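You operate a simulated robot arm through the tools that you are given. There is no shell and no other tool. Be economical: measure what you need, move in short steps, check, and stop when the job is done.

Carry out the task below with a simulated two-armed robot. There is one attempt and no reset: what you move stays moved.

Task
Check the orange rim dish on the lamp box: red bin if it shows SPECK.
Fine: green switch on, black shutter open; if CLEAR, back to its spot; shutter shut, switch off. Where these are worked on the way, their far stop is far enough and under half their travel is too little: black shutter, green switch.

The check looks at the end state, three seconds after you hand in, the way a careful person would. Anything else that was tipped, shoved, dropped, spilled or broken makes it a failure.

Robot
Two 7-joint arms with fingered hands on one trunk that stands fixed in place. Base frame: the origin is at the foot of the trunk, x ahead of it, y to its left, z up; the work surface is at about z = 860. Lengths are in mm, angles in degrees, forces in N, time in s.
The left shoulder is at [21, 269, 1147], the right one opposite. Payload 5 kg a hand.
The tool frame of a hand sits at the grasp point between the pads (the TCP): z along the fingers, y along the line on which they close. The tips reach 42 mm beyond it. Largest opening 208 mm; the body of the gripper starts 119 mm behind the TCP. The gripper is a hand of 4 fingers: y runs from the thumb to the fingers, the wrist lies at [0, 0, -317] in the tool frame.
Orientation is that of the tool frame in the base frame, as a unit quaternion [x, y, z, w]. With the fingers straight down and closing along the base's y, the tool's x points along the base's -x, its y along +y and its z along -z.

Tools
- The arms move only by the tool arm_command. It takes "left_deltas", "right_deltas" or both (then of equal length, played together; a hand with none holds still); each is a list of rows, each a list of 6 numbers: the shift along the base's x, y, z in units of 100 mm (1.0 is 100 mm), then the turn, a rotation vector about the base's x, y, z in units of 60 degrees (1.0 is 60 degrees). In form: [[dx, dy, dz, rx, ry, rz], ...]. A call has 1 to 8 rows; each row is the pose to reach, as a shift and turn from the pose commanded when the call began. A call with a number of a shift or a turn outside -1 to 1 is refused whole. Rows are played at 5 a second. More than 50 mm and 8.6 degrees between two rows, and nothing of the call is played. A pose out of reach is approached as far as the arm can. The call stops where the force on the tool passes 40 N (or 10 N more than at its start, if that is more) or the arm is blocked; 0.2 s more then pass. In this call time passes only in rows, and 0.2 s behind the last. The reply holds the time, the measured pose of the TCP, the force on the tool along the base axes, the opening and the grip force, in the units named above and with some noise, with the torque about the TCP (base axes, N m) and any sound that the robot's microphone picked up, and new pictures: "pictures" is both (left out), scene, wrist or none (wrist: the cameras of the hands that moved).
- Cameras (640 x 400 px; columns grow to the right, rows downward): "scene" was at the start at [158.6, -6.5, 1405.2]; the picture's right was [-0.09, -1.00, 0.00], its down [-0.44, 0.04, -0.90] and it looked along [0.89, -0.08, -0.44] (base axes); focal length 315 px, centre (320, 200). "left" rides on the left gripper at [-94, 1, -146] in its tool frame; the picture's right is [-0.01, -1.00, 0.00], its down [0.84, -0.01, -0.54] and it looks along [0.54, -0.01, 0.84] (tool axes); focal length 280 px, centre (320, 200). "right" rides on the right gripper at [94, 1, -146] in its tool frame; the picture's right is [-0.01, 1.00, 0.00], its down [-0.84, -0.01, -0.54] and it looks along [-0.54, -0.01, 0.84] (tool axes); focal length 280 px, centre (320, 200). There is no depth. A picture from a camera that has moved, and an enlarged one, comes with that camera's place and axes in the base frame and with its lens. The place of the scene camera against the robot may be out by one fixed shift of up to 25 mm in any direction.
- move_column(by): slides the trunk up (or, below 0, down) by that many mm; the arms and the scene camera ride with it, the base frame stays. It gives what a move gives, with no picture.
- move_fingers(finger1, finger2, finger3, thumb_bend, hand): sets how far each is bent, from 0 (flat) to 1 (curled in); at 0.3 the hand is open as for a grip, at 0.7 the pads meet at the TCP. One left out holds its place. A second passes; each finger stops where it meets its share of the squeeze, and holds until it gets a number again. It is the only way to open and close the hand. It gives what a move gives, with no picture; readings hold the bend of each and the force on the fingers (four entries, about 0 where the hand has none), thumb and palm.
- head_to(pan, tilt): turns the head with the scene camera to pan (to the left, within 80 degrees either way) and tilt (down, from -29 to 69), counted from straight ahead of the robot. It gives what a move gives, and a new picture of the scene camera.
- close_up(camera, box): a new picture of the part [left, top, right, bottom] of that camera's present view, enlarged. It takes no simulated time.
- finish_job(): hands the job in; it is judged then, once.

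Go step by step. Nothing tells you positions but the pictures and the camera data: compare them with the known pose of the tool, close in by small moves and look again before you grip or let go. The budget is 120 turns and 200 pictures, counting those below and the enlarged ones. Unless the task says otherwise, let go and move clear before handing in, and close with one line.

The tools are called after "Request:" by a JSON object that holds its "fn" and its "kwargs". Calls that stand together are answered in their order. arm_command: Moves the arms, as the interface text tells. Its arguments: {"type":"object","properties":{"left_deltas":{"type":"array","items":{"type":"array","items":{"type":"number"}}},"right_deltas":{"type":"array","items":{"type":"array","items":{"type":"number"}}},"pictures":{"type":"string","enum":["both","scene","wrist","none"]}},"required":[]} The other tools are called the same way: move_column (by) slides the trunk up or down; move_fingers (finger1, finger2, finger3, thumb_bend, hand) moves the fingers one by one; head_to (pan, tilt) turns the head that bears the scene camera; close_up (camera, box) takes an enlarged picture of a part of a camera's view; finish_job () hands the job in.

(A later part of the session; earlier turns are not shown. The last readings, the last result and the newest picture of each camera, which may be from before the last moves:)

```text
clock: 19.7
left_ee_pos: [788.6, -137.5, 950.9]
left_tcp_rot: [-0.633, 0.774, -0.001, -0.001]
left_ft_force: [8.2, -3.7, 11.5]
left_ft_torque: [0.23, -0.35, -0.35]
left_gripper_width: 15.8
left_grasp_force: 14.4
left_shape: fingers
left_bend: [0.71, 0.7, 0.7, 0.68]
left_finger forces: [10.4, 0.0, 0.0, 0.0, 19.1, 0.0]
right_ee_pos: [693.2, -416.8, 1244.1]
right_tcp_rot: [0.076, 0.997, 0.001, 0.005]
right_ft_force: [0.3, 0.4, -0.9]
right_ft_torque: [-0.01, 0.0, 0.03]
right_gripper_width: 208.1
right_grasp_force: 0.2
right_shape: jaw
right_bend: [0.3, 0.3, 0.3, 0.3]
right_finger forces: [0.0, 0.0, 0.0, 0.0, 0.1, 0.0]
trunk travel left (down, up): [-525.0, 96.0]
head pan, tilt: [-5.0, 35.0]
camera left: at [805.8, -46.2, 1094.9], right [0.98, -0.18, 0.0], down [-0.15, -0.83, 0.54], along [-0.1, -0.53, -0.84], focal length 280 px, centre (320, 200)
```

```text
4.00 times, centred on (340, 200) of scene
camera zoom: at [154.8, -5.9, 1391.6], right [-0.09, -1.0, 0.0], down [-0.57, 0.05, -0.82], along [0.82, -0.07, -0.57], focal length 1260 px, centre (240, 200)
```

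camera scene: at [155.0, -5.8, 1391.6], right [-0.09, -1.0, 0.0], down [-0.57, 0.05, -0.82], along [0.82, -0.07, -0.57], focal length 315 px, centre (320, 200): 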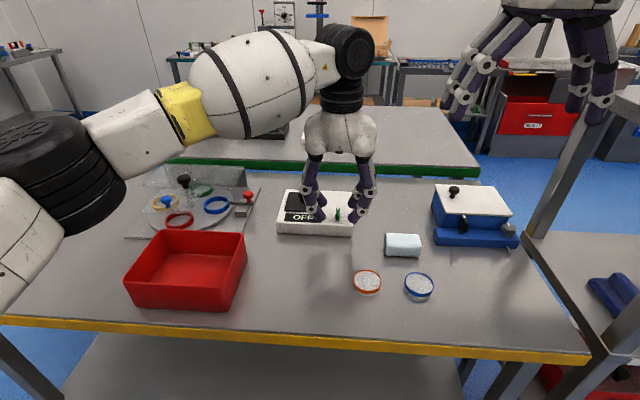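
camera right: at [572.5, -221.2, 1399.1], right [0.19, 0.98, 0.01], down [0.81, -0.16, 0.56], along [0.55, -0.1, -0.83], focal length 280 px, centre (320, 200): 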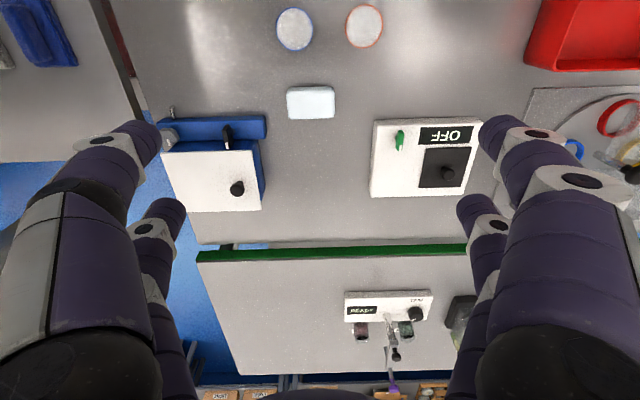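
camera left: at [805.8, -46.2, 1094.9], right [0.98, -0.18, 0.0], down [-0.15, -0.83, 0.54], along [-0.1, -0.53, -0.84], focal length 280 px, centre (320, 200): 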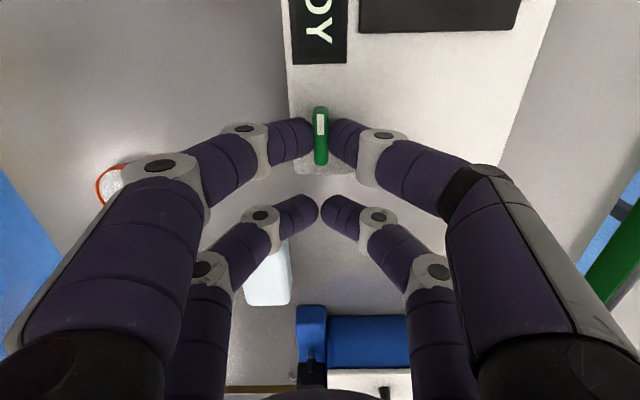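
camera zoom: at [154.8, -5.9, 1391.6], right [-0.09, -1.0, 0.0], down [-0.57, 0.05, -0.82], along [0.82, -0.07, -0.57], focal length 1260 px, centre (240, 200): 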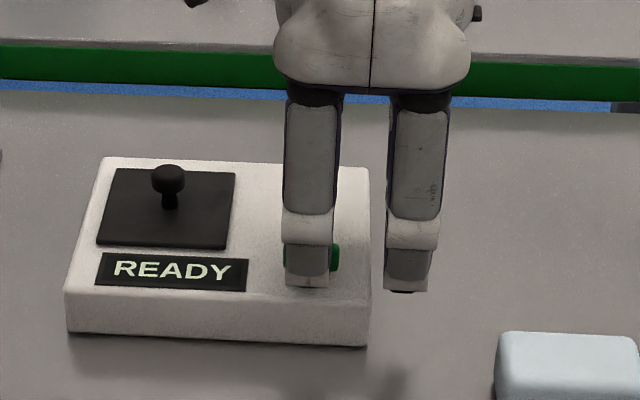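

The sign now reads READY, so the switch is on. I'll let go, rise, and move over to the shutter knob to pinch it with the same finger pair.

Request:
{"fn": "move_fingers", "kwargs": {"hand": "left", "finger1": 0.6, "finger2": 0.6, "finger3": 0.6, "thumb_bend": 0.6}}

Request:
{"fn": "arm_command", "kwargs": {"left_deltas": [[0, 0, 0.4, 0, 0, 0], [0.1, 0.1, 0.7, 0, 0, 0], [0.35, 0.37, 0.7, 0, 0, 0], [0.6, 0.63, 0.7, 0, 0, 0], [0.84, 0.88, 0.7, 0, 0, 0], [0.84, 0.88, 0.5, 0, 0, 0]], "pictures": "wrist"}}

Request:
{"fn": "close_up", "kwargs": {"camera": "scene", "box": [250, 120, 410, 250]}}

```text
clock: 20.7
left_ee_pos: [787.5, -137.4, 950.6]
left_tcp_rot: [-0.633, 0.774, 0.0, 0.0]
left_ft_force: [-1.7, -0.4, 6.0]
left_ft_torque: [0.1, -0.14, 0.09]
left_gripper_width: 54.6
left_grasp_force: 3.0
left_shape: fingers
left_bend: [0.6, 0.6, 0.6, 0.61]
left_finger forces: [0.1, 0.1, 0.1, 0.0, 6.3, 0.0]
right_ee_pos: [693.5, -417.2, 1243.2]
right_tcp_rot: [0.075, 0.997, 0.001, 0.005]
right_ft_force: [0.1, -0.4, 0.2]
right_ft_torque: [0.0, -0.03, 0.02]
right_gripper_width: 207.9
right_grasp_force: 0.0
right_shape: jaw
right_bend: [0.3, 0.3, 0.3, 0.3]
right_finger forces: [0.0, 0.0, 0.1, 0.0, 0.0, 0.1]
trunk travel left (down, up): [-525.0, 96.0]
head pan, tilt: [-5.0, 35.0]
```

```text
clock: 22.1
left_ee_pos: [871.9, -51.4, 1000.0]
left_tcp_rot: [-0.634, 0.774, 0.001, -0.001]
left_ft_force: [0.8, -0.4, 0.0]
left_ft_torque: [0.04, 0.02, 0.0]
left_gripper_width: 59.8
left_grasp_force: 0.0
left_shape: fingers
left_bend: [0.6, 0.6, 0.6, 0.6]
left_finger forces: [0.0, 0.1, 0.1, 0.0, 0.0, 0.1]
right_ee_pos: [692.7, -416.6, 1243.0]
right_tcp_rot: [0.075, 0.997, 0.001, 0.006]
right_ft_force: [-0.3, 0.3, 0.3]
right_ft_torque: [0.04, 0.04, 0.03]
right_gripper_width: 208.2
right_grasp_force: 0.0
right_shape: jaw
right_bend: [0.3, 0.3, 0.3, 0.3]
right_finger forces: [0.1, 0.0, 0.1, 0.0, 0.0, 0.0]
trunk travel left (down, up): [-525.0, 96.0]
head pan, tilt: [-5.0, 35.0]
camera left: at [888.8, 40.9, 1145.0], right [0.98, -0.18, 0.0], down [-0.15, -0.83, 0.54], along [-0.1, -0.53, -0.84], focal length 280 px, centre (320, 200)
```

left: 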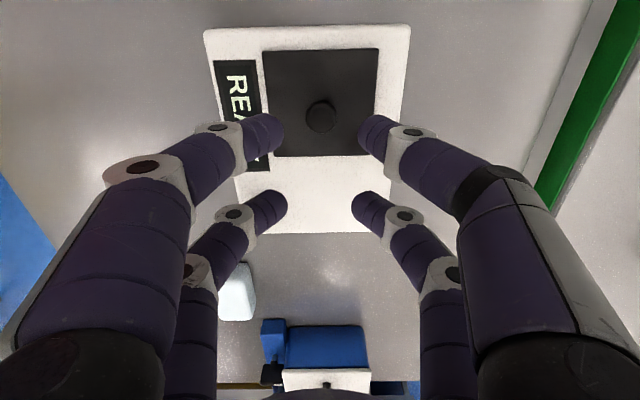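

```text
3.08 times, centred on (330, 185) of scene
camera zoom: at [155.4, -6.0, 1391.4], right [-0.09, -1.0, 0.0], down [-0.57, 0.05, -0.82], along [0.82, -0.07, -0.57], focal length 970 px, centre (289, 246)
```

zoom: 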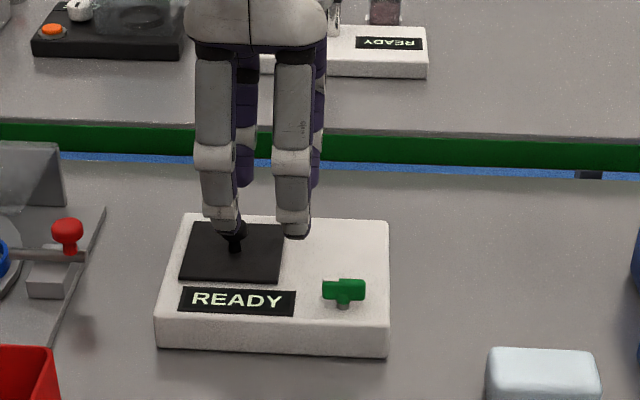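

The knob is centred for the finger1/thumb pair. I'll lower and pinch it.

Request:
{"fn": "arm_command", "kwargs": {"left_deltas": [[0, 0.01, -0.25, 0, 0, 0], [0, 0.01, -0.48, 0, 0, 0]], "pictures": "none"}}

Request:
{"fn": "move_fingers", "kwargs": {"hand": "left", "finger1": 0.7, "thumb_bend": 0.7}}

Request:
{"fn": "close_up", "kwargs": {"camera": "left", "box": [180, 40, 460, 220]}}

```text
clock: 22.7
left_ee_pos: [871.3, -50.0, 956.3]
left_tcp_rot: [-0.634, 0.774, -0.001, 0.0]
left_ft_force: [-0.7, -0.2, 26.1]
left_ft_torque: [0.79, -0.32, -0.01]
left_gripper_width: 59.5
left_grasp_force: 12.8
left_shape: fingers
left_bend: [0.6, 0.6, 0.6, 0.6]
left_finger forces: [12.5, 0.1, 0.0, 0.0, 13.1, 0.0]
right_ee_pos: [691.8, -415.8, 1245.4]
right_tcp_rot: [0.076, 0.997, 0.001, 0.007]
right_ft_force: [-0.7, 0.2, -0.1]
right_ft_torque: [-0.01, -0.14, 0.0]
right_gripper_width: 207.8
right_grasp_force: 0.1
right_shape: jaw
right_bend: [0.3, 0.3, 0.3, 0.3]
right_finger forces: [0.0, 0.0, 0.0, 0.1, 0.0, 0.0]
trunk travel left (down, up): [-525.0, 96.0]
head pan, tilt: [-5.0, 35.0]
```

```text
clock: 23.7
left_ee_pos: [873.2, -50.4, 953.0]
left_tcp_rot: [-0.633, 0.774, -0.001, -0.001]
left_ft_force: [5.6, -0.9, 10.0]
left_ft_torque: [0.22, -0.3, -0.14]
left_gripper_width: 26.9
left_grasp_force: 9.7
left_shape: fingers
left_bend: [0.67, 0.6, 0.6, 0.69]
left_finger forces: [7.3, 0.0, 0.0, 0.1, 13.4, 0.1]
right_ee_pos: [693.2, -417.1, 1244.2]
right_tcp_rot: [0.076, 0.997, 0.002, 0.006]
right_ft_force: [-0.4, -1.0, 0.3]
right_ft_torque: [-0.02, 0.02, 0.04]
right_gripper_width: 208.2
right_grasp_force: 0.0
right_shape: jaw
right_bend: [0.3, 0.3, 0.3, 0.3]
right_finger forces: [0.0, 0.0, 0.0, 0.0, 0.0, 0.0]
trunk travel left (down, up): [-525.0, 96.0]
head pan, tilt: [-5.0, 35.0]
```

```text
2.22 times, centred on (320, 130) of left
camera zoom: at [889.3, 42.6, 1097.4], right [0.98, -0.18, 0.0], down [-0.15, -0.83, 0.54], along [-0.1, -0.53, -0.84], focal length 623 px, centre (320, 356)
```

zoom: 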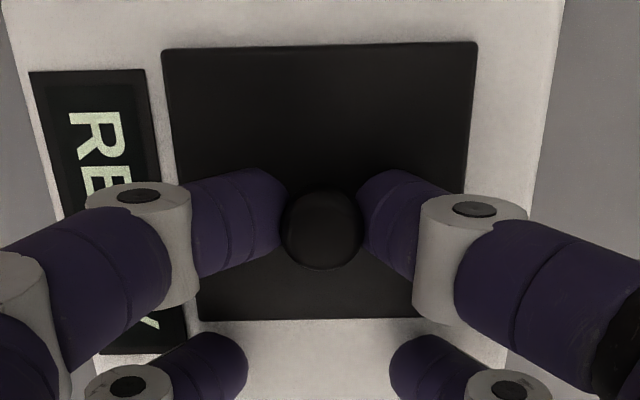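

The tips touched the plate lightly, so I'll lift 5 mm and slide the knob to the right along the box's long axis.

Request:
{"fn": "arm_command", "kwargs": {"left_deltas": [[0, 0, 0.05, 0, 0, 0], [-0.024, -0.15, 0.06, 0, 0, 0], [-0.048, -0.3, 0.06, 0, 0, 0], [-0.072, -0.45, 0.06, 0, 0, 0]], "pictures": "wrist"}}

Request:
{"fn": "close_up", "kwargs": {"camera": "scene", "box": [250, 120, 410, 250]}}

```text
clock: 24.7
left_ee_pos: [865.9, -94.9, 956.3]
left_tcp_rot: [-0.632, 0.775, 0.0, -0.001]
left_ft_force: [0.8, -0.7, -9.8]
left_ft_torque: [-0.27, 0.02, -0.09]
left_gripper_width: 27.7
left_grasp_force: 5.7
left_shape: fingers
left_bend: [0.66, 0.6, 0.6, 0.68]
left_finger forces: [4.9, 0.0, 0.0, 0.1, 6.5, 0.0]
right_ee_pos: [695.0, -418.2, 1243.2]
right_tcp_rot: [0.076, 0.997, 0.002, 0.006]
right_ft_force: [-1.2, 0.1, 0.6]
right_ft_torque: [0.11, -0.04, 0.02]
right_gripper_width: 208.1
right_grasp_force: 0.0
right_shape: jaw
right_bend: [0.3, 0.3, 0.3, 0.3]
right_finger forces: [0.1, 0.0, 0.0, 0.1, 0.1, 0.0]
trunk travel left (down, up): [-525.0, 96.0]
head pan, tilt: [-5.0, 35.0]
camera left: at [883.0, -3.7, 1101.0], right [0.98, -0.18, 0.0], down [-0.15, -0.83, 0.54], along [-0.1, -0.53, -0.84], focal length 280 px, centre (320, 200)
```

left: 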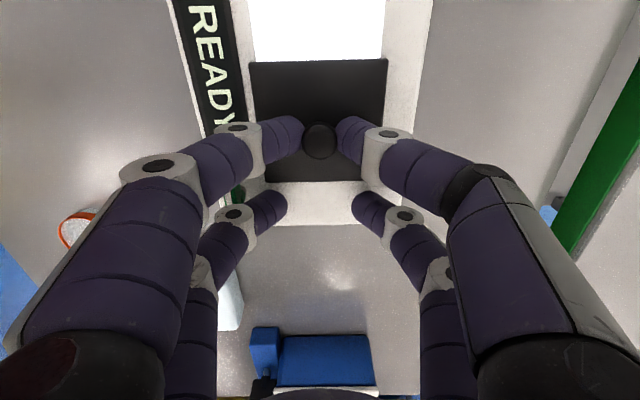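

```text
3.08 times, centred on (330, 185) of scene
camera zoom: at [155.7, -6.4, 1391.4], right [-0.09, -1.0, 0.0], down [-0.57, 0.05, -0.82], along [0.82, -0.07, -0.57], focal length 970 px, centre (289, 246)
```

zoom: 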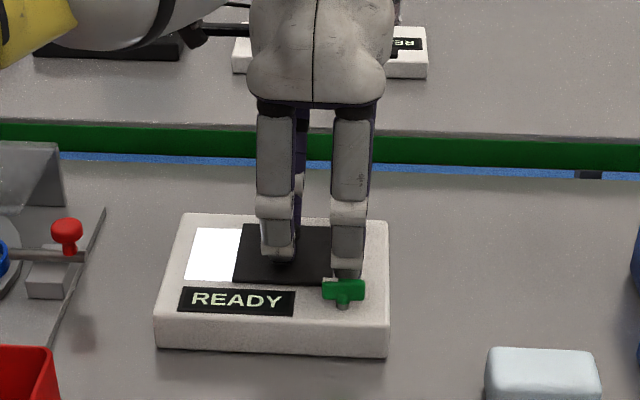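

The shutter slides right and uncovers a lit window. I'll pull the idle pair in and continue to the stop.

Request:
{"fn": "move_fingers", "kwargs": {"hand": "left", "finger2": 0.68, "finger3": 0.68}}

Request:
{"fn": "arm_command", "kwargs": {"left_deltas": [[-0.024, -0.15, 0.0, 0, 0, 0], [-0.048, -0.3, 0.0, 0, 0, 0], [-0.06, -0.38, 0.0, 0, 0, 0], [-0.067, -0.42, 0.0, 0, 0, 0]], "pictures": "wrist"}}

Request:
{"fn": "close_up", "kwargs": {"camera": "scene", "box": [250, 120, 410, 250]}}

```text
clock: 25.7
left_ee_pos: [866.1, -94.5, 955.9]
left_tcp_rot: [-0.633, 0.774, 0.0, -0.001]
left_ft_force: [0.1, 0.6, -9.2]
left_ft_torque: [-0.28, -0.01, -0.01]
left_gripper_width: 27.8
left_grasp_force: 6.0
left_shape: fingers
left_bend: [0.66, 0.68, 0.68, 0.68]
left_finger forces: [5.4, 0.0, 0.0, 0.0, 6.1, 0.0]
right_ee_pos: [694.0, -417.6, 1243.6]
right_tcp_rot: [0.076, 0.997, 0.001, 0.005]
right_ft_force: [0.0, 0.7, 0.4]
right_ft_torque: [-0.02, 0.02, -0.01]
right_gripper_width: 207.8
right_grasp_force: 0.0
right_shape: jaw
right_bend: [0.3, 0.3, 0.3, 0.3]
right_finger forces: [0.0, 0.0, 0.0, 0.1, 0.0, 0.1]
trunk travel left (down, up): [-525.0, 96.0]
head pan, tilt: [-5.0, 35.0]
```

```text
clock: 26.9
left_ee_pos: [893.4, -68.4, 962.7]
left_tcp_rot: [-0.665, 0.747, -0.004, -0.007]
left_ft_force: [-17.7, 4.1, 0.4]
left_ft_torque: [0.18, 0.7, 0.42]
left_gripper_width: 41.6
left_grasp_force: 8.4
left_shape: fingers
left_bend: [0.58, 0.68, 0.68, 0.7]
left_finger forces: [17.4, 0.0, 0.1, 0.1, 0.1, 0.1]
right_ee_pos: [692.6, -416.6, 1244.3]
right_tcp_rot: [0.075, 0.997, 0.0, 0.006]
right_ft_force: [-0.9, 1.3, 0.7]
right_ft_torque: [-0.13, 0.02, 0.0]
right_gripper_width: 208.3
right_grasp_force: 0.1
right_shape: jaw
right_bend: [0.3, 0.3, 0.3, 0.3]
right_finger forces: [0.1, 0.1, 0.0, 0.0, 0.0, 0.1]
trunk travel left (down, up): [-525.0, 96.0]
head pan, tilt: [-5.0, 35.0]
stopped in row 4 (left hand): the arm was blocked; the commanded pose is now the measured one
camera left: at [904.4, 26.1, 1106.5], right [0.99, -0.1, 0.0], down [-0.08, -0.83, 0.55], along [-0.06, -0.55, -0.83], focal length 280 px, centre (320, 200)
```

left: 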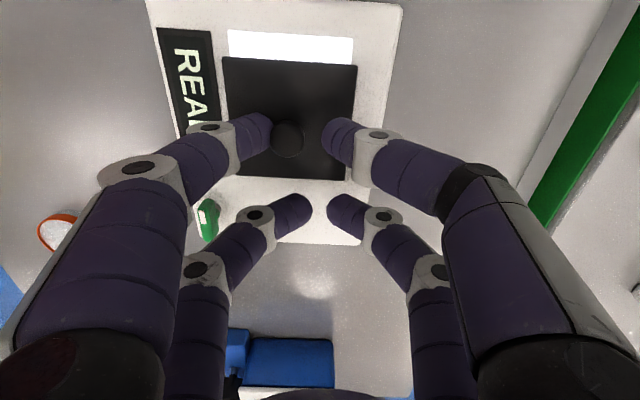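

```text
3.08 times, centred on (330, 185) of scene
camera zoom: at [154.3, -5.4, 1391.7], right [-0.09, -1.0, 0.0], down [-0.57, 0.05, -0.82], along [0.82, -0.07, -0.57], focal length 970 px, centre (289, 246)
```

zoom: 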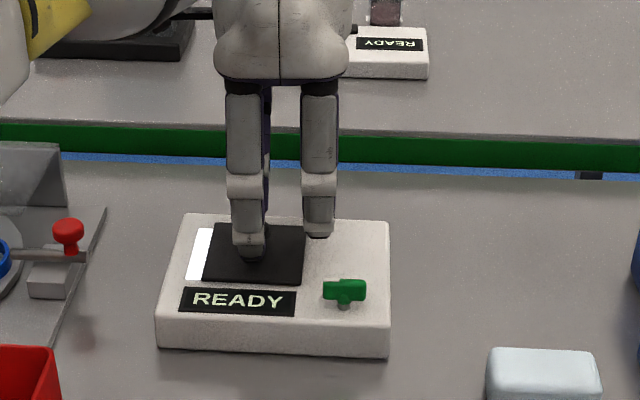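

The arm reached some limit near the end and recoiled, pushing the shutter back to about 20% open. I'll release, rise, realign, and re-grip the knob with the other finger pair so the wrist needs less reach to the right.

Request:
{"fn": "move_fingers", "kwargs": {"hand": "left", "finger1": 0.6, "finger2": 0.6, "finger3": 0.6, "thumb_bend": 0.6}}

Request:
{"fn": "arm_command", "kwargs": {"left_deltas": [[0, 0, 0.25, 0, 0, 0], [0, 0, 0.5, 0, 0, 0], [-0.06, 0.3, 0.5, 0.007, -0.002, -0.02], [-0.12, 0.6, 0.5, 0.014, -0.005, -0.043], [-0.12, 0.6, 0.5, 0.014, -0.005, -0.043]], "pictures": "both"}}

```text
clock: 27.9
left_ee_pos: [895.6, -70.1, 963.0]
left_tcp_rot: [-0.664, 0.748, -0.005, -0.007]
left_ft_force: [-4.2, 0.4, 1.0]
left_ft_torque: [0.08, 0.17, 0.07]
left_gripper_width: 68.1
left_grasp_force: 2.1
left_shape: fingers
left_bend: [0.57, 0.6, 0.6, 0.6]
left_finger forces: [4.2, 0.0, 0.1, 0.0, 0.1, 0.1]
right_ee_pos: [693.6, -416.0, 1243.2]
right_tcp_rot: [0.075, 0.997, 0.002, 0.005]
right_ft_force: [-0.1, -0.7, -0.2]
right_ft_torque: [0.0, 0.02, 0.04]
right_gripper_width: 207.8
right_grasp_force: 0.0
right_shape: jaw
right_bend: [0.3, 0.3, 0.3, 0.3]
right_finger forces: [0.0, 0.0, 0.0, 0.0, 0.1, 0.0]
trunk travel left (down, up): [-525.0, 96.0]
head pan, tilt: [-5.0, 35.0]
```

```text
clock: 29.1
left_ee_pos: [881.2, -17.2, 1010.2]
left_tcp_rot: [-0.643, 0.766, 0.0, 0.002]
left_ft_force: [-0.8, -1.9, -0.4]
left_ft_torque: [0.19, 0.05, 0.0]
left_gripper_width: 60.4
left_grasp_force: 0.1
left_shape: fingers
left_bend: [0.6, 0.6, 0.6, 0.6]
left_finger forces: [0.0, 0.0, 0.0, 0.1, 0.1, 0.1]
left hand out of reach, approached as far as the arm can: row 2
right_ee_pos: [693.0, -419.6, 1242.9]
right_tcp_rot: [0.078, 0.997, 0.001, 0.004]
right_ft_force: [-0.4, -0.5, -1.4]
right_ft_torque: [0.24, 0.01, 0.04]
right_gripper_width: 208.1
right_grasp_force: 0.0
right_shape: jaw
right_bend: [0.3, 0.3, 0.3, 0.3]
right_finger forces: [0.0, 0.1, 0.0, 0.0, 0.0, 0.0]
trunk travel left (down, up): [-525.0, 96.0]
head pan, tilt: [-5.0, 35.0]
camera scene: at [155.2, -7.4, 1391.5], right [-0.09, -1.0, 0.0], down [-0.57, 0.05, -0.82], along [0.82, -0.07, -0.57], focal length 315 px, centre (320, 200)
camera left: at [895.5, 73.0, 1157.1], right [0.99, -0.16, 0.0], down [-0.14, -0.83, 0.54], along [-0.08, -0.53, -0.84], focal length 280 px, centre (320, 200)
```

scene: 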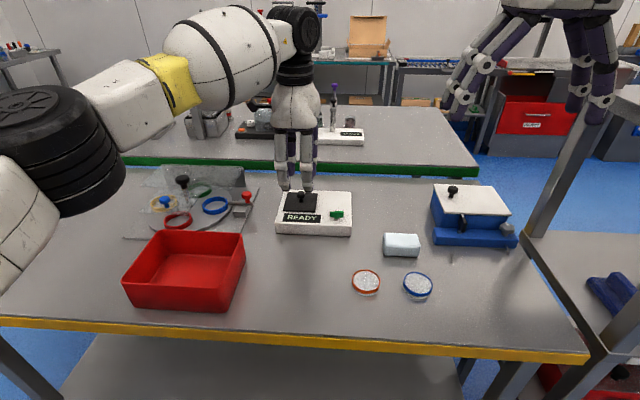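
left: 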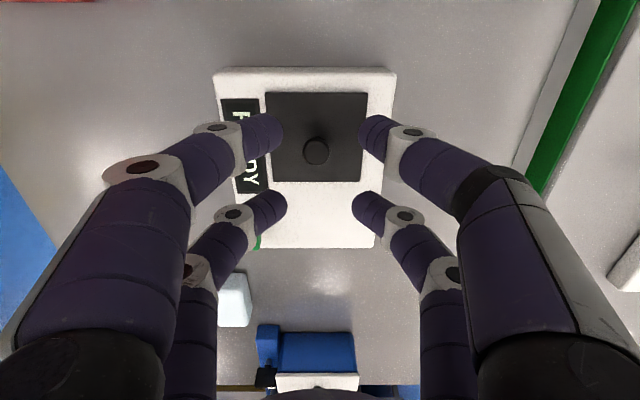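

The shutter slid fully shut again. Reach is the limit, so I'll raise the trunk to bring the shoulder level with the wrist, then come back down to the knob with the fingers2/3 pair.

Request:
{"fn": "move_column", "kwargs": {"by": 90}}

Request:
{"fn": "arm_command", "kwargs": {"left_deltas": [[0, 0.05, -0.45, 0, 0, 0], [0, 0.1, -0.9, 0, 0, 0], [0, 0.1, -0.9, 0, 0, 0]], "pictures": "wrist"}}

```text
clock: 30.4
left_ee_pos: [881.2, -14.8, 1102.1]
left_tcp_rot: [-0.644, 0.765, 0.0, 0.003]
left_ft_force: [-0.6, 0.1, -0.8]
left_ft_torque: [0.05, 0.09, 0.0]
left_gripper_width: 60.3
left_grasp_force: 0.0
left_shape: fingers
left_bend: [0.6, 0.6, 0.6, 0.6]
left_finger forces: [0.0, 0.1, 0.1, 0.0, 0.1, 0.0]
right_ee_pos: [693.2, -417.6, 1332.6]
right_tcp_rot: [0.076, 0.997, 0.001, 0.006]
right_ft_force: [0.5, 0.1, -0.2]
right_ft_torque: [0.02, 0.01, -0.05]
right_gripper_width: 207.9
right_grasp_force: 0.1
right_shape: jaw
right_bend: [0.3, 0.3, 0.3, 0.3]
right_finger forces: [0.0, 0.0, 0.0, 0.1, 0.1, 0.0]
trunk travel left (down, up): [-615.0, 6.0]
head pan, tilt: [-5.0, 35.0]
```

```text
clock: 31.2
left_ee_pos: [882.1, -3.4, 1009.4]
left_tcp_rot: [-0.645, 0.764, 0.0, 0.002]
left_ft_force: [-0.6, 0.5, 1.1]
left_ft_torque: [0.0, -0.02, -0.02]
left_gripper_width: 60.4
left_grasp_force: 0.0
left_shape: fingers
left_bend: [0.6, 0.6, 0.6, 0.6]
left_finger forces: [0.0, 0.0, 0.1, 0.0, 0.0, 0.0]
right_ee_pos: [692.7, -416.0, 1334.2]
right_tcp_rot: [0.076, 0.997, 0.002, 0.006]
right_ft_force: [0.5, 0.4, 0.5]
right_ft_torque: [-0.01, 0.0, 0.03]
right_gripper_width: 207.9
right_grasp_force: 0.0
right_shape: jaw
right_bend: [0.3, 0.3, 0.3, 0.3]
right_finger forces: [0.0, 0.1, 0.0, 0.1, 0.0, 0.1]
trunk travel left (down, up): [-615.0, 6.0]
head pan, tilt: [-5.0, 35.0]
camera left: at [895.8, 88.2, 1156.2], right [0.99, -0.15, 0.0], down [-0.13, -0.83, 0.54], along [-0.08, -0.53, -0.84], focal length 280 px, centre (320, 200)
```

left: 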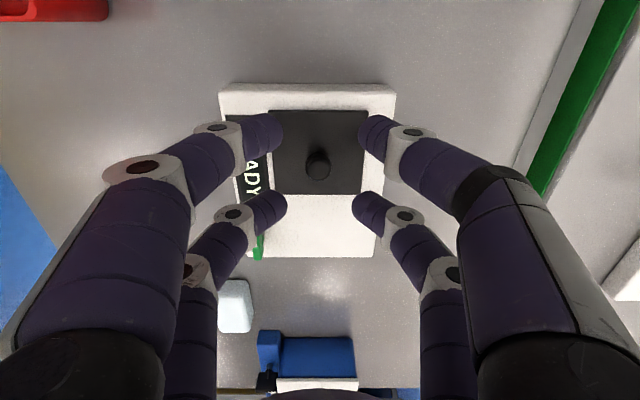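

Shifting the near pair onto the knob and lowering to just above the plate.

Request:
{"fn": "arm_command", "kwargs": {"left_deltas": [[0.02, 0.13, -0.2, 0, 0, 0], [0.02, 0.13, -0.5, 0, 0, 0], [0.02, 0.13, -0.5, 0, 0, 0]], "pictures": "wrist"}}

Request:
{"fn": "move_fingers", "kwargs": {"hand": "left", "finger2": 0.72, "finger3": 0.72}}

Request:
{"fn": "close_up", "kwargs": {"camera": "left", "box": [180, 80, 460, 260]}}

```text
clock: 32.0
left_ee_pos: [882.7, 10.3, 959.2]
left_tcp_rot: [-0.645, 0.764, -0.001, 0.002]
left_ft_force: [0.2, 0.7, 0.6]
left_ft_torque: [-0.06, -0.03, 0.02]
left_gripper_width: 60.6
left_grasp_force: 0.1
left_shape: fingers
left_bend: [0.6, 0.6, 0.6, 0.6]
left_finger forces: [0.1, 0.1, 0.1, 0.0, 0.0, 0.0]
right_ee_pos: [693.2, -416.7, 1334.4]
right_tcp_rot: [0.077, 0.997, 0.001, 0.006]
right_ft_force: [-0.7, -0.1, 0.0]
right_ft_torque: [-0.02, -0.07, 0.01]
right_gripper_width: 208.2
right_grasp_force: 0.0
right_shape: jaw
right_bend: [0.3, 0.3, 0.3, 0.3]
right_finger forces: [0.0, 0.0, 0.0, 0.0, 0.0, 0.0]
trunk travel left (down, up): [-615.0, 6.0]
head pan, tilt: [-5.0, 35.0]
camera left: at [896.9, 101.3, 1105.4], right [0.99, -0.15, 0.0], down [-0.13, -0.83, 0.54], along [-0.08, -0.53, -0.84], focal length 280 px, centre (320, 200)
```

left: 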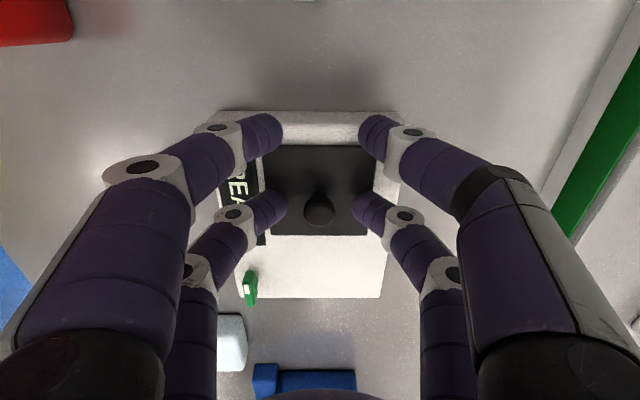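

```text
clock: 33.0
left_ee_pos: [883.6, 8.5, 959.7]
left_tcp_rot: [-0.644, 0.765, 0.001, 0.002]
left_ft_force: [-0.7, 0.4, -5.3]
left_ft_torque: [0.19, -0.03, -0.02]
left_gripper_width: 60.3
left_grasp_force: 7.6
left_shape: fingers
left_bend: [0.6, 0.66, 0.67, 0.6]
left_finger forces: [0.0, 7.8, 7.3, 0.0, 0.0, 0.0]
right_ee_pos: [693.6, -415.7, 1331.9]
right_tcp_rot: [0.076, 0.997, 0.002, 0.006]
right_ft_force: [-1.0, -0.1, 0.0]
right_ft_torque: [0.01, 0.01, 0.0]
right_gripper_width: 208.0
right_grasp_force: 0.1
right_shape: jaw
right_bend: [0.3, 0.3, 0.3, 0.3]
right_finger forces: [0.0, 0.0, 0.0, 0.1, 0.1, 0.0]
trunk travel left (down, up): [-615.0, 6.0]
head pan, tilt: [-5.0, 35.0]
```

```text
2.22 times, centred on (320, 170) of left
camera zoom: at [897.5, 100.8, 1104.5], right [0.99, -0.15, 0.0], down [-0.13, -0.83, 0.54], along [-0.08, -0.53, -0.84], focal length 623 px, centre (320, 267)
```

zoom: 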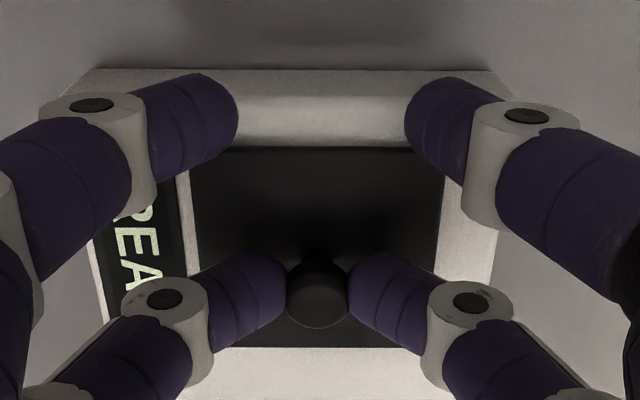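

The knob is held evenly. Sliding right again, in steps toward the stop.

Request:
{"fn": "arm_command", "kwargs": {"left_deltas": [[-0.024, -0.15, 0, 0, 0, 0], [-0.048, -0.3, 0, 0, 0, 0], [-0.072, -0.45, 0, 0, 0, 0], [-0.096, -0.6, 0, 0, 0, 0], [-0.112, -0.7, 0, 0, 0, 0], [-0.125, -0.78, 0, 0, 0, 0]], "pictures": "wrist"}}

Request:
{"fn": "close_up", "kwargs": {"camera": "scene", "box": [250, 120, 450, 280]}}

```text
clock: 34.4
left_ee_pos: [870.5, -70.8, 960.3]
left_tcp_rot: [-0.644, 0.765, 0.001, 0.002]
left_ft_force: [0.2, 0.0, -10.4]
left_ft_torque: [0.33, -0.07, -0.03]
left_gripper_width: 60.7
left_grasp_force: 6.5
left_shape: fingers
left_bend: [0.6, 0.66, 0.66, 0.6]
left_finger forces: [0.0, 6.8, 6.5, 0.1, 0.1, 0.0]
right_ee_pos: [693.6, -417.2, 1333.4]
right_tcp_rot: [0.076, 0.997, 0.001, 0.005]
right_ft_force: [0.4, 0.3, -0.6]
right_ft_torque: [0.02, 0.0, 0.01]
right_gripper_width: 207.9
right_grasp_force: 0.1
right_shape: jaw
right_bend: [0.3, 0.3, 0.3, 0.3]
right_finger forces: [0.0, 0.0, 0.0, 0.0, 0.1, 0.0]
trunk travel left (down, up): [-615.0, 6.0]
head pan, tilt: [-5.0, 35.0]
camera left: at [884.4, 21.6, 1105.3], right [0.99, -0.15, 0.0], down [-0.13, -0.83, 0.54], along [-0.08, -0.53, -0.84], focal length 280 px, centre (320, 200)
```

left: 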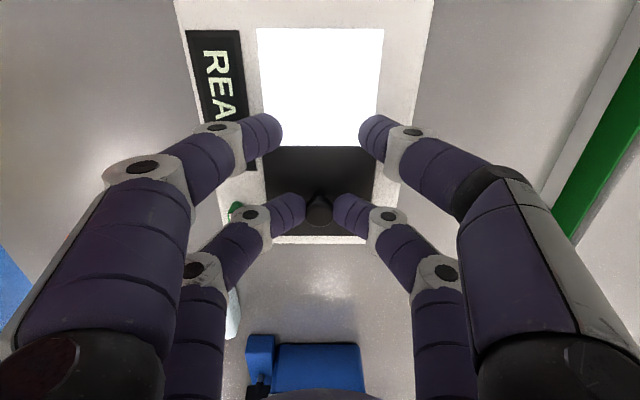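

```text
2.50 times, centred on (350, 200) of scene
camera zoom: at [154.1, -6.2, 1481.6], right [-0.09, -1.0, 0.0], down [-0.57, 0.05, -0.82], along [0.82, -0.07, -0.57], focal length 788 px, centre (245, 200)
```

zoom: 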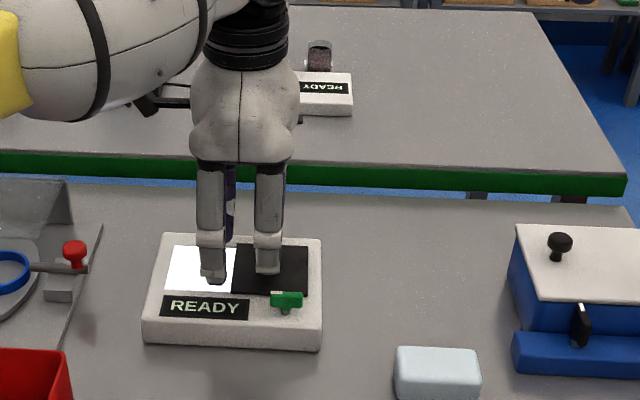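

The window is uncovered and lit and the shutter is nearly at its stop. I'll nudge it a little further, let go and rise.

Request:
{"fn": "arm_command", "kwargs": {"left_deltas": [[-0.006, -0.04, 0, 0, 0, 0], [-0.013, -0.08, 0, 0, 0, 0]], "pictures": "none"}}

Request:
{"fn": "move_fingers", "kwargs": {"hand": "left", "finger2": 0.6, "finger3": 0.6}}

Request:
{"fn": "arm_command", "kwargs": {"left_deltas": [[0, 0, 0.4, 0, 0, 0], [-0.1, 0, 0.8, 0, 0, 0], [-0.55, 0, 0.8, 0, 0, 0], [-1, 0, 0.8, 0, 0, 0], [-1, 0, 0.8, 0, 0, 0]], "pictures": "scene"}}

```text
clock: 35.0
left_ee_pos: [869.5, -78.1, 961.7]
left_tcp_rot: [-0.646, 0.764, 0.0, 0.001]
left_ft_force: [0.6, 0.2, -10.9]
left_ft_torque: [0.37, -0.06, 0.03]
left_gripper_width: 60.1
left_grasp_force: 6.7
left_shape: fingers
left_bend: [0.6, 0.66, 0.66, 0.6]
left_finger forces: [0.0, 6.3, 6.6, 0.0, 0.0, 0.0]
right_ee_pos: [693.1, -417.0, 1333.1]
right_tcp_rot: [0.076, 0.997, 0.002, 0.006]
right_ft_force: [0.6, 0.1, 0.1]
right_ft_torque: [-0.04, -0.01, 0.0]
right_gripper_width: 208.0
right_grasp_force: 0.1
right_shape: jaw
right_bend: [0.3, 0.3, 0.3, 0.3]
right_finger forces: [0.0, 0.0, 0.0, 0.0, 0.1, 0.0]
trunk travel left (down, up): [-615.0, 6.0]
head pan, tilt: [-5.0, 35.0]
```

```text
clock: 36.0
left_ee_pos: [868.1, -78.5, 963.5]
left_tcp_rot: [-0.645, 0.764, -0.001, 0.001]
left_ft_force: [0.0, -1.0, 0.1]
left_ft_torque: [0.0, -0.02, -0.02]
left_gripper_width: 60.3
left_grasp_force: 0.1
left_shape: fingers
left_bend: [0.6, 0.6, 0.6, 0.6]
left_finger forces: [0.1, 0.1, 0.0, 0.0, 0.1, 0.0]
right_ee_pos: [693.9, -417.6, 1333.1]
right_tcp_rot: [0.076, 0.997, 0.001, 0.005]
right_ft_force: [-0.9, -0.4, -0.6]
right_ft_torque: [-0.02, -0.02, -0.01]
right_gripper_width: 207.7
right_grasp_force: 0.0
right_shape: jaw
right_bend: [0.3, 0.3, 0.3, 0.3]
right_finger forces: [0.0, 0.1, 0.0, 0.1, 0.0, 0.1]
trunk travel left (down, up): [-615.0, 6.0]
head pan, tilt: [-5.0, 35.0]
```

```text
clock: 37.2
left_ee_pos: [770.3, -78.9, 1043.2]
left_tcp_rot: [-0.644, 0.765, 0.0, 0.001]
left_ft_force: [0.3, 0.2, -1.0]
left_ft_torque: [-0.03, 0.08, 0.0]
left_gripper_width: 60.4
left_grasp_force: 0.1
left_shape: fingers
left_bend: [0.6, 0.6, 0.6, 0.6]
left_finger forces: [0.1, 0.1, 0.0, 0.0, 0.0, 0.0]
right_ee_pos: [694.5, -417.0, 1332.7]
right_tcp_rot: [0.076, 0.997, 0.001, 0.005]
right_ft_force: [0.7, -0.8, 0.3]
right_ft_torque: [0.01, 0.08, 0.0]
right_gripper_width: 207.8
right_grasp_force: 0.1
right_shape: jaw
right_bend: [0.3, 0.3, 0.3, 0.3]
right_finger forces: [0.1, 0.0, 0.0, 0.1, 0.0, 0.0]
trunk travel left (down, up): [-615.0, 6.0]
head pan, tilt: [-5.0, 35.0]
camera scene: at [154.1, -5.7, 1481.5], right [-0.09, -1.0, 0.0], down [-0.57, 0.05, -0.82], along [0.82, -0.07, -0.57], focal length 315 px, centre (320, 200)
```

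scene: 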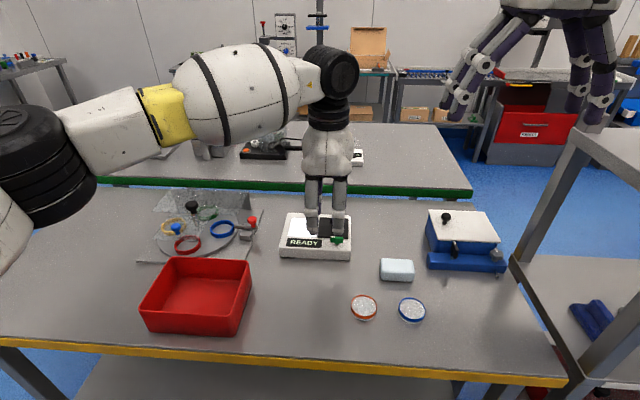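

Next, over to the orange dish at about (608,-151), with the fingers opened to about 110 mm.

Request:
{"fn": "arm_command", "kwargs": {"left_deltas": [[-0.45, -0.2, 0, 0, 0, 0], [-0.9, -0.4, 0, 0, 0, 0]], "pictures": "none"}}

Request:
{"fn": "arm_command", "kwargs": {"left_deltas": [[-0.36, -0.16, -0.2, 0, 0, 0], [-0.72, -0.33, -0.4, 0, 0, 0], [-0.72, -0.33, -0.4, 0, 0, 0]], "pictures": "none"}}

Request:
{"fn": "move_fingers", "kwargs": {"hand": "left", "finger1": 0.5, "finger2": 0.5, "finger3": 0.5, "thumb_bend": 0.5}}

Request:
{"fn": "close_up", "kwargs": {"camera": "left", "box": [0, 0, 640, 400]}}

Request:
{"fn": "close_up", "kwargs": {"camera": "scene", "box": [270, 170, 490, 340]}}

```text
clock: 37.8
left_ee_pos: [677.1, -117.8, 1043.0]
left_tcp_rot: [-0.646, 0.764, 0.0, 0.003]
left_ft_force: [-0.5, 0.7, -0.1]
left_ft_torque: [0.02, -0.01, 0.02]
left_gripper_width: 60.4
left_grasp_force: 0.2
left_shape: fingers
left_bend: [0.6, 0.6, 0.6, 0.6]
left_finger forces: [0.0, 0.0, 0.0, 0.0, 0.0, 0.0]
right_ee_pos: [693.1, -418.5, 1333.3]
right_tcp_rot: [0.077, 0.997, 0.001, 0.004]
right_ft_force: [-0.4, -0.2, -0.5]
right_ft_torque: [0.14, -0.04, -0.01]
right_gripper_width: 207.9
right_grasp_force: 0.0
right_shape: jaw
right_bend: [0.3, 0.3, 0.3, 0.3]
right_finger forces: [0.0, 0.0, 0.1, 0.1, 0.1, 0.0]
trunk travel left (down, up): [-615.0, 6.0]
head pan, tilt: [-5.0, 35.0]
```

```text
clock: 38.6
left_ee_pos: [606.5, -150.7, 1003.2]
left_tcp_rot: [-0.645, 0.764, 0.0, 0.001]
left_ft_force: [0.2, 0.0, -0.2]
left_ft_torque: [0.01, 0.0, -0.02]
left_gripper_width: 60.5
left_grasp_force: 0.0
left_shape: fingers
left_bend: [0.6, 0.6, 0.6, 0.6]
left_finger forces: [0.2, 0.1, 0.0, 0.0, 0.0, 0.0]
right_ee_pos: [694.0, -415.0, 1333.7]
right_tcp_rot: [0.076, 0.997, 0.001, 0.005]
right_ft_force: [0.0, -0.2, -0.4]
right_ft_torque: [-0.05, -0.03, 0.0]
right_gripper_width: 208.1
right_grasp_force: 0.1
right_shape: jaw
right_bend: [0.3, 0.3, 0.3, 0.3]
right_finger forces: [0.1, 0.1, 0.0, 0.0, 0.0, 0.0]
trunk travel left (down, up): [-615.0, 6.0]
head pan, tilt: [-5.0, 35.0]
```

```text
clock: 39.6
left_ee_pos: [605.4, -151.4, 1003.0]
left_tcp_rot: [-0.645, 0.764, 0.0, 0.003]
left_ft_force: [0.3, 0.2, -0.1]
left_ft_torque: [0.04, -0.02, 0.0]
left_gripper_width: 112.3
left_grasp_force: 0.0
left_shape: fingers
left_bend: [0.5, 0.5, 0.5, 0.5]
left_finger forces: [0.0, 0.1, 0.1, 0.1, 0.0, 0.0]
right_ee_pos: [693.4, -415.9, 1333.4]
right_tcp_rot: [0.075, 0.997, 0.002, 0.005]
right_ft_force: [-0.9, -0.6, -0.8]
right_ft_torque: [0.04, 0.03, -0.02]
right_gripper_width: 208.0
right_grasp_force: 0.1
right_shape: jaw
right_bend: [0.3, 0.3, 0.3, 0.3]
right_finger forces: [0.0, 0.0, 0.0, 0.0, 0.0, 0.0]
trunk travel left (down, up): [-615.0, 6.0]
head pan, tilt: [-5.0, 35.0]
```

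```text
1.00 times, centred on (320, 200) of left (not enlarged: the box is as wide or as high as the picture)
camera zoom: at [619.9, -59.5, 1149.1], right [0.99, -0.15, 0.0], down [-0.13, -0.83, 0.54], along [-0.08, -0.53, -0.84], focal length 280 px, centre (320, 200)
```

zoom: 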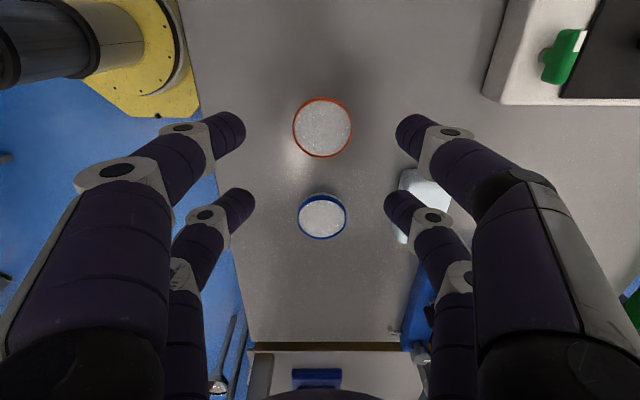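

```text
2.35 times, centred on (380, 255) of scene
camera zoom: at [153.5, -5.8, 1481.7], right [-0.09, -1.0, 0.0], down [-0.57, 0.05, -0.82], along [0.82, -0.07, -0.57], focal length 741 px, centre (179, 71)
```

zoom: 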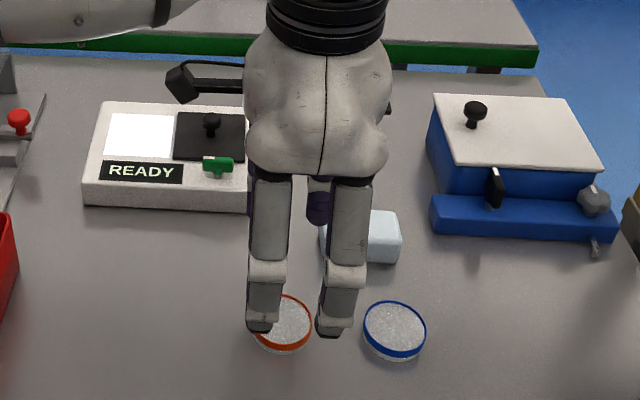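

The dish centre measures (609,-147), with a diameter of about 60 mm, and the blue dish is clear of the fingers. I'll centre over it and lower carefully.

Request:
{"fn": "arm_command", "kwargs": {"left_deltas": [[0.035, 0.04, -0.3, 0, 0, 0], [0.035, 0.04, -0.6, 0, 0, 0], [0.035, 0.04, -0.83, 0, 0, 0], [0.035, 0.04, -0.83, 0, 0, 0]], "pictures": "wrist"}}

Request:
{"fn": "close_up", "kwargs": {"camera": "scene", "box": [310, 230, 450, 340]}}

```text
clock: 40.6
left_ee_pos: [607.8, -147.6, 920.4]
left_tcp_rot: [-0.645, 0.764, 0.0, 0.002]
left_ft_force: [-0.4, 0.5, 0.8]
left_ft_torque: [0.02, -0.08, 0.01]
left_gripper_width: 112.6
left_grasp_force: 0.1
left_shape: fingers
left_bend: [0.5, 0.5, 0.5, 0.5]
left_finger forces: [0.0, 0.0, 0.0, 0.1, 0.1, 0.1]
right_ee_pos: [692.7, -417.4, 1334.8]
right_tcp_rot: [0.076, 0.997, 0.001, 0.005]
right_ft_force: [-1.0, 1.2, 0.1]
right_ft_torque: [0.0, -0.05, 0.0]
right_gripper_width: 208.2
right_grasp_force: 0.1
right_shape: jaw
right_bend: [0.3, 0.3, 0.3, 0.3]
right_finger forces: [0.1, 0.1, 0.0, 0.0, 0.0, 0.1]
trunk travel left (down, up): [-615.0, 6.0]
head pan, tilt: [-5.0, 35.0]
camera left: at [621.9, -56.3, 1067.3], right [0.99, -0.15, 0.0], down [-0.13, -0.83, 0.54], along [-0.08, -0.53, -0.84], focal length 280 px, centre (320, 200)
```

left: 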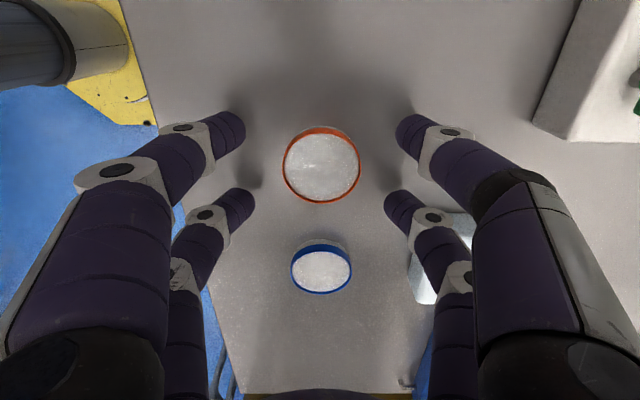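

```text
3.64 times, centred on (380, 285) of scene
camera zoom: at [153.0, -5.7, 1481.9], right [-0.09, -1.0, 0.0], down [-0.57, 0.05, -0.82], along [0.82, -0.07, -0.57], focal length 1146 px, centre (102, -109)
```

zoom: 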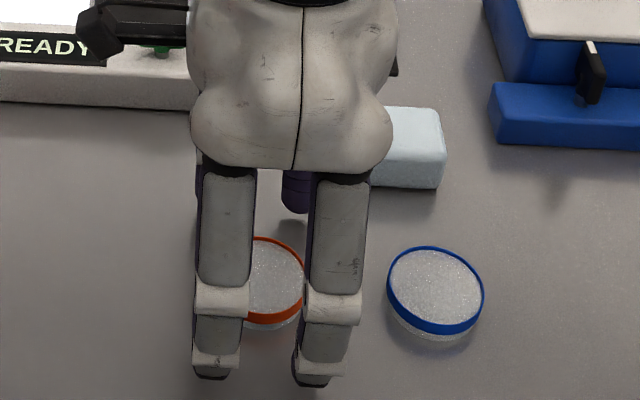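

The dish is centred. Lowering about 10 mm more with care, then closing all the fingers.

Request:
{"fn": "arm_command", "kwargs": {"left_deltas": [[0.01, 0, -0.05, 0, 0, 0], [0.01, 0, -0.1, 0, 0, 0], [0.01, 0, -0.1, 0, 0, 0]], "pictures": "none"}}

Request:
{"fn": "move_fingers", "kwargs": {"hand": "left", "finger1": 0.6, "finger2": 0.6, "finger3": 0.6, "thumb_bend": 0.6}}

Request:
{"fn": "close_up", "kwargs": {"camera": "left", "box": [180, 80, 460, 260]}}

```text
clock: 41.4
left_ee_pos: [610.5, -148.0, 911.3]
left_tcp_rot: [-0.645, 0.765, -0.001, 0.002]
left_ft_force: [1.7, 4.2, 32.6]
left_ft_torque: [0.5, 2.09, -0.31]
left_gripper_width: 112.9
left_grasp_force: 16.2
left_shape: fingers
left_bend: [0.5, 0.5, 0.5, 0.5]
left_finger forces: [15.3, 17.0, 0.0, 0.0, 0.0, 0.1]
right_ee_pos: [691.3, -416.0, 1334.4]
right_tcp_rot: [0.076, 0.997, 0.0, 0.006]
right_ft_force: [0.5, -0.5, -0.8]
right_ft_torque: [-0.02, 0.03, 0.02]
right_gripper_width: 208.0
right_grasp_force: 0.0
right_shape: jaw
right_bend: [0.3, 0.3, 0.3, 0.3]
right_finger forces: [0.0, 0.0, 0.1, 0.1, 0.0, 0.1]
trunk travel left (down, up): [-615.0, 6.0]
head pan, tilt: [-5.0, 35.0]
```

```text
clock: 42.4
left_ee_pos: [609.5, -149.0, 910.3]
left_tcp_rot: [-0.645, 0.764, -0.001, 0.003]
left_ft_force: [-9.1, -4.4, 29.5]
left_ft_torque: [-0.86, 2.13, 0.12]
left_gripper_width: 60.8
left_grasp_force: 15.3
left_shape: fingers
left_bend: [0.6, 0.53, 0.6, 0.6]
left_finger forces: [2.1, 28.2, 0.0, 0.0, 0.0, 0.1]
right_ee_pos: [692.9, -417.0, 1334.6]
right_tcp_rot: [0.076, 0.997, 0.001, 0.007]
right_ft_force: [-0.6, -0.2, 0.1]
right_ft_torque: [0.0, 0.0, 0.03]
right_gripper_width: 208.0
right_grasp_force: 0.0
right_shape: jaw
right_bend: [0.3, 0.3, 0.3, 0.3]
right_finger forces: [0.0, 0.0, 0.1, 0.0, 0.0, 0.0]
trunk travel left (down, up): [-615.0, 6.0]
head pan, tilt: [-5.0, 35.0]
```

```text
2.22 times, centred on (320, 170) of left
camera zoom: at [623.1, -56.7, 1056.6], right [0.99, -0.15, 0.0], down [-0.13, -0.83, 0.54], along [-0.08, -0.53, -0.84], focal length 623 px, centre (320, 267)
```

zoom: 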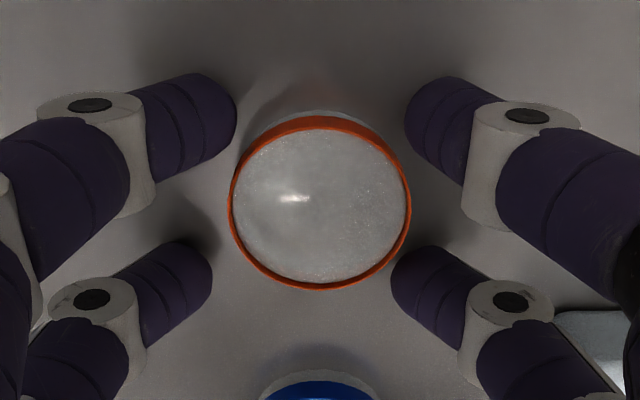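

The front fingertips rest on the table, so I'll lift 6 mm, and then bring all fingers in.

Request:
{"fn": "arm_command", "kwargs": {"left_deltas": [[0, 0, 0.07, 0, 0, 0], [0, 0, 0.07, 0, 0, 0]], "pictures": "none"}}

Request:
{"fn": "move_fingers", "kwargs": {"hand": "left", "finger1": 0.63, "finger2": 0.63, "finger3": 0.63, "thumb_bend": 0.63}}

Request:
{"fn": "close_up", "kwargs": {"camera": "left", "box": [180, 80, 460, 260]}}

```text
clock: 43.0
left_ee_pos: [610.9, -148.1, 918.1]
left_tcp_rot: [-0.645, 0.764, 0.0, 0.001]
left_ft_force: [-0.2, 0.1, 0.8]
left_ft_torque: [0.04, 0.0, -0.03]
left_gripper_width: 60.6
left_grasp_force: 0.0
left_shape: fingers
left_bend: [0.6, 0.59, 0.6, 0.6]
left_finger forces: [0.0, 0.0, 0.1, 0.0, 0.0, 0.1]
right_ee_pos: [692.9, -417.4, 1333.8]
right_tcp_rot: [0.076, 0.997, 0.002, 0.005]
right_ft_force: [0.1, 0.0, -0.1]
right_ft_torque: [0.04, -0.03, -0.02]
right_gripper_width: 208.0
right_grasp_force: 0.0
right_shape: jaw
right_bend: [0.3, 0.3, 0.3, 0.3]
right_finger forces: [0.0, 0.0, 0.0, 0.0, 0.1, 0.0]
trunk travel left (down, up): [-615.0, 6.0]
head pan, tilt: [-5.0, 35.0]
```

```text
clock: 44.0
left_ee_pos: [612.0, -147.7, 917.9]
left_tcp_rot: [-0.645, 0.764, -0.001, 0.001]
left_ft_force: [0.6, 1.3, 1.1]
left_ft_torque: [-0.02, 0.0, 0.0]
left_gripper_width: 45.7
left_grasp_force: 0.0
left_shape: fingers
left_bend: [0.63, 0.63, 0.63, 0.63]
left_finger forces: [0.1, 0.1, 0.0, 0.0, 0.0, 0.1]
right_ee_pos: [694.2, -416.6, 1333.5]
right_tcp_rot: [0.076, 0.997, 0.002, 0.006]
right_ft_force: [-0.3, -0.3, 0.4]
right_ft_torque: [0.02, -0.01, 0.01]
right_gripper_width: 208.0
right_grasp_force: 0.0
right_shape: jaw
right_bend: [0.3, 0.3, 0.3, 0.3]
right_finger forces: [0.0, 0.1, 0.0, 0.1, 0.1, 0.1]
trunk travel left (down, up): [-615.0, 6.0]
head pan, tilt: [-5.0, 35.0]
```

```text
2.22 times, centred on (320, 170) of left
camera zoom: at [624.9, -55.9, 1063.1], right [0.99, -0.15, 0.0], down [-0.13, -0.83, 0.54], along [-0.08, -0.53, -0.84], focal length 623 px, centre (320, 267)
```

zoom: 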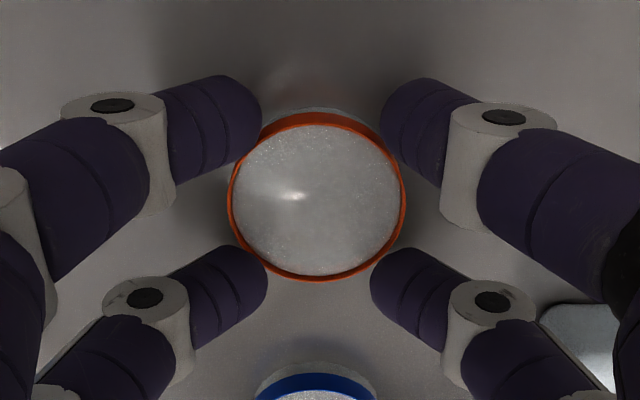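

No contact yet; I'll keep closing so the four fingers cage the dish at its diagonals.

Request:
{"fn": "move_fingers", "kwargs": {"hand": "left", "finger1": 0.68, "finger2": 0.68, "finger3": 0.68, "thumb_bend": 0.68}}

Request:
{"fn": "close_up", "kwargs": {"camera": "left", "box": [180, 80, 460, 260]}}

```text
clock: 45.0
left_ee_pos: [611.1, -147.5, 917.5]
left_tcp_rot: [-0.645, 0.764, -0.001, 0.002]
left_ft_force: [-0.7, -0.1, 0.9]
left_ft_torque: [0.02, 0.06, 0.0]
left_gripper_width: 22.7
left_grasp_force: 3.7
left_shape: fingers
left_bend: [0.67, 0.67, 0.67, 0.68]
left_finger forces: [3.3, 1.4, 2.3, 0.1, 0.3, 0.1]
right_ee_pos: [694.0, -416.5, 1333.3]
right_tcp_rot: [0.076, 0.997, 0.002, 0.005]
right_ft_force: [-0.7, -0.6, -0.6]
right_ft_torque: [0.0, 0.01, -0.01]
right_gripper_width: 208.1
right_grasp_force: 0.1
right_shape: jaw
right_bend: [0.3, 0.3, 0.3, 0.3]
right_finger forces: [0.1, 0.1, 0.0, 0.1, 0.0, 0.1]
trunk travel left (down, up): [-615.0, 6.0]
head pan, tilt: [-5.0, 35.0]
```

```text
2.22 times, centred on (320, 170) of left
camera zoom: at [624.8, -55.9, 1063.2], right [0.99, -0.15, 0.0], down [-0.13, -0.83, 0.54], along [-0.08, -0.53, -0.84], focal length 623 px, centre (320, 267)
```

zoom: 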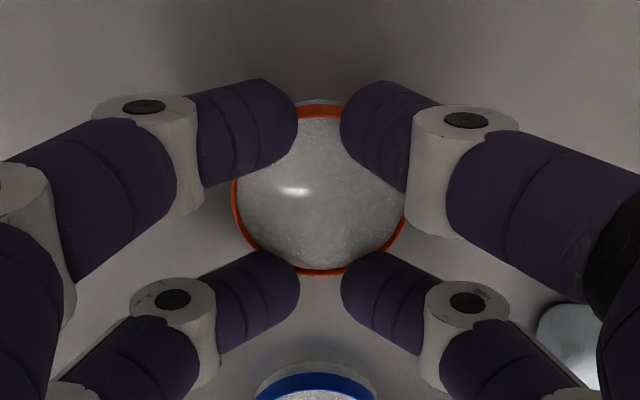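

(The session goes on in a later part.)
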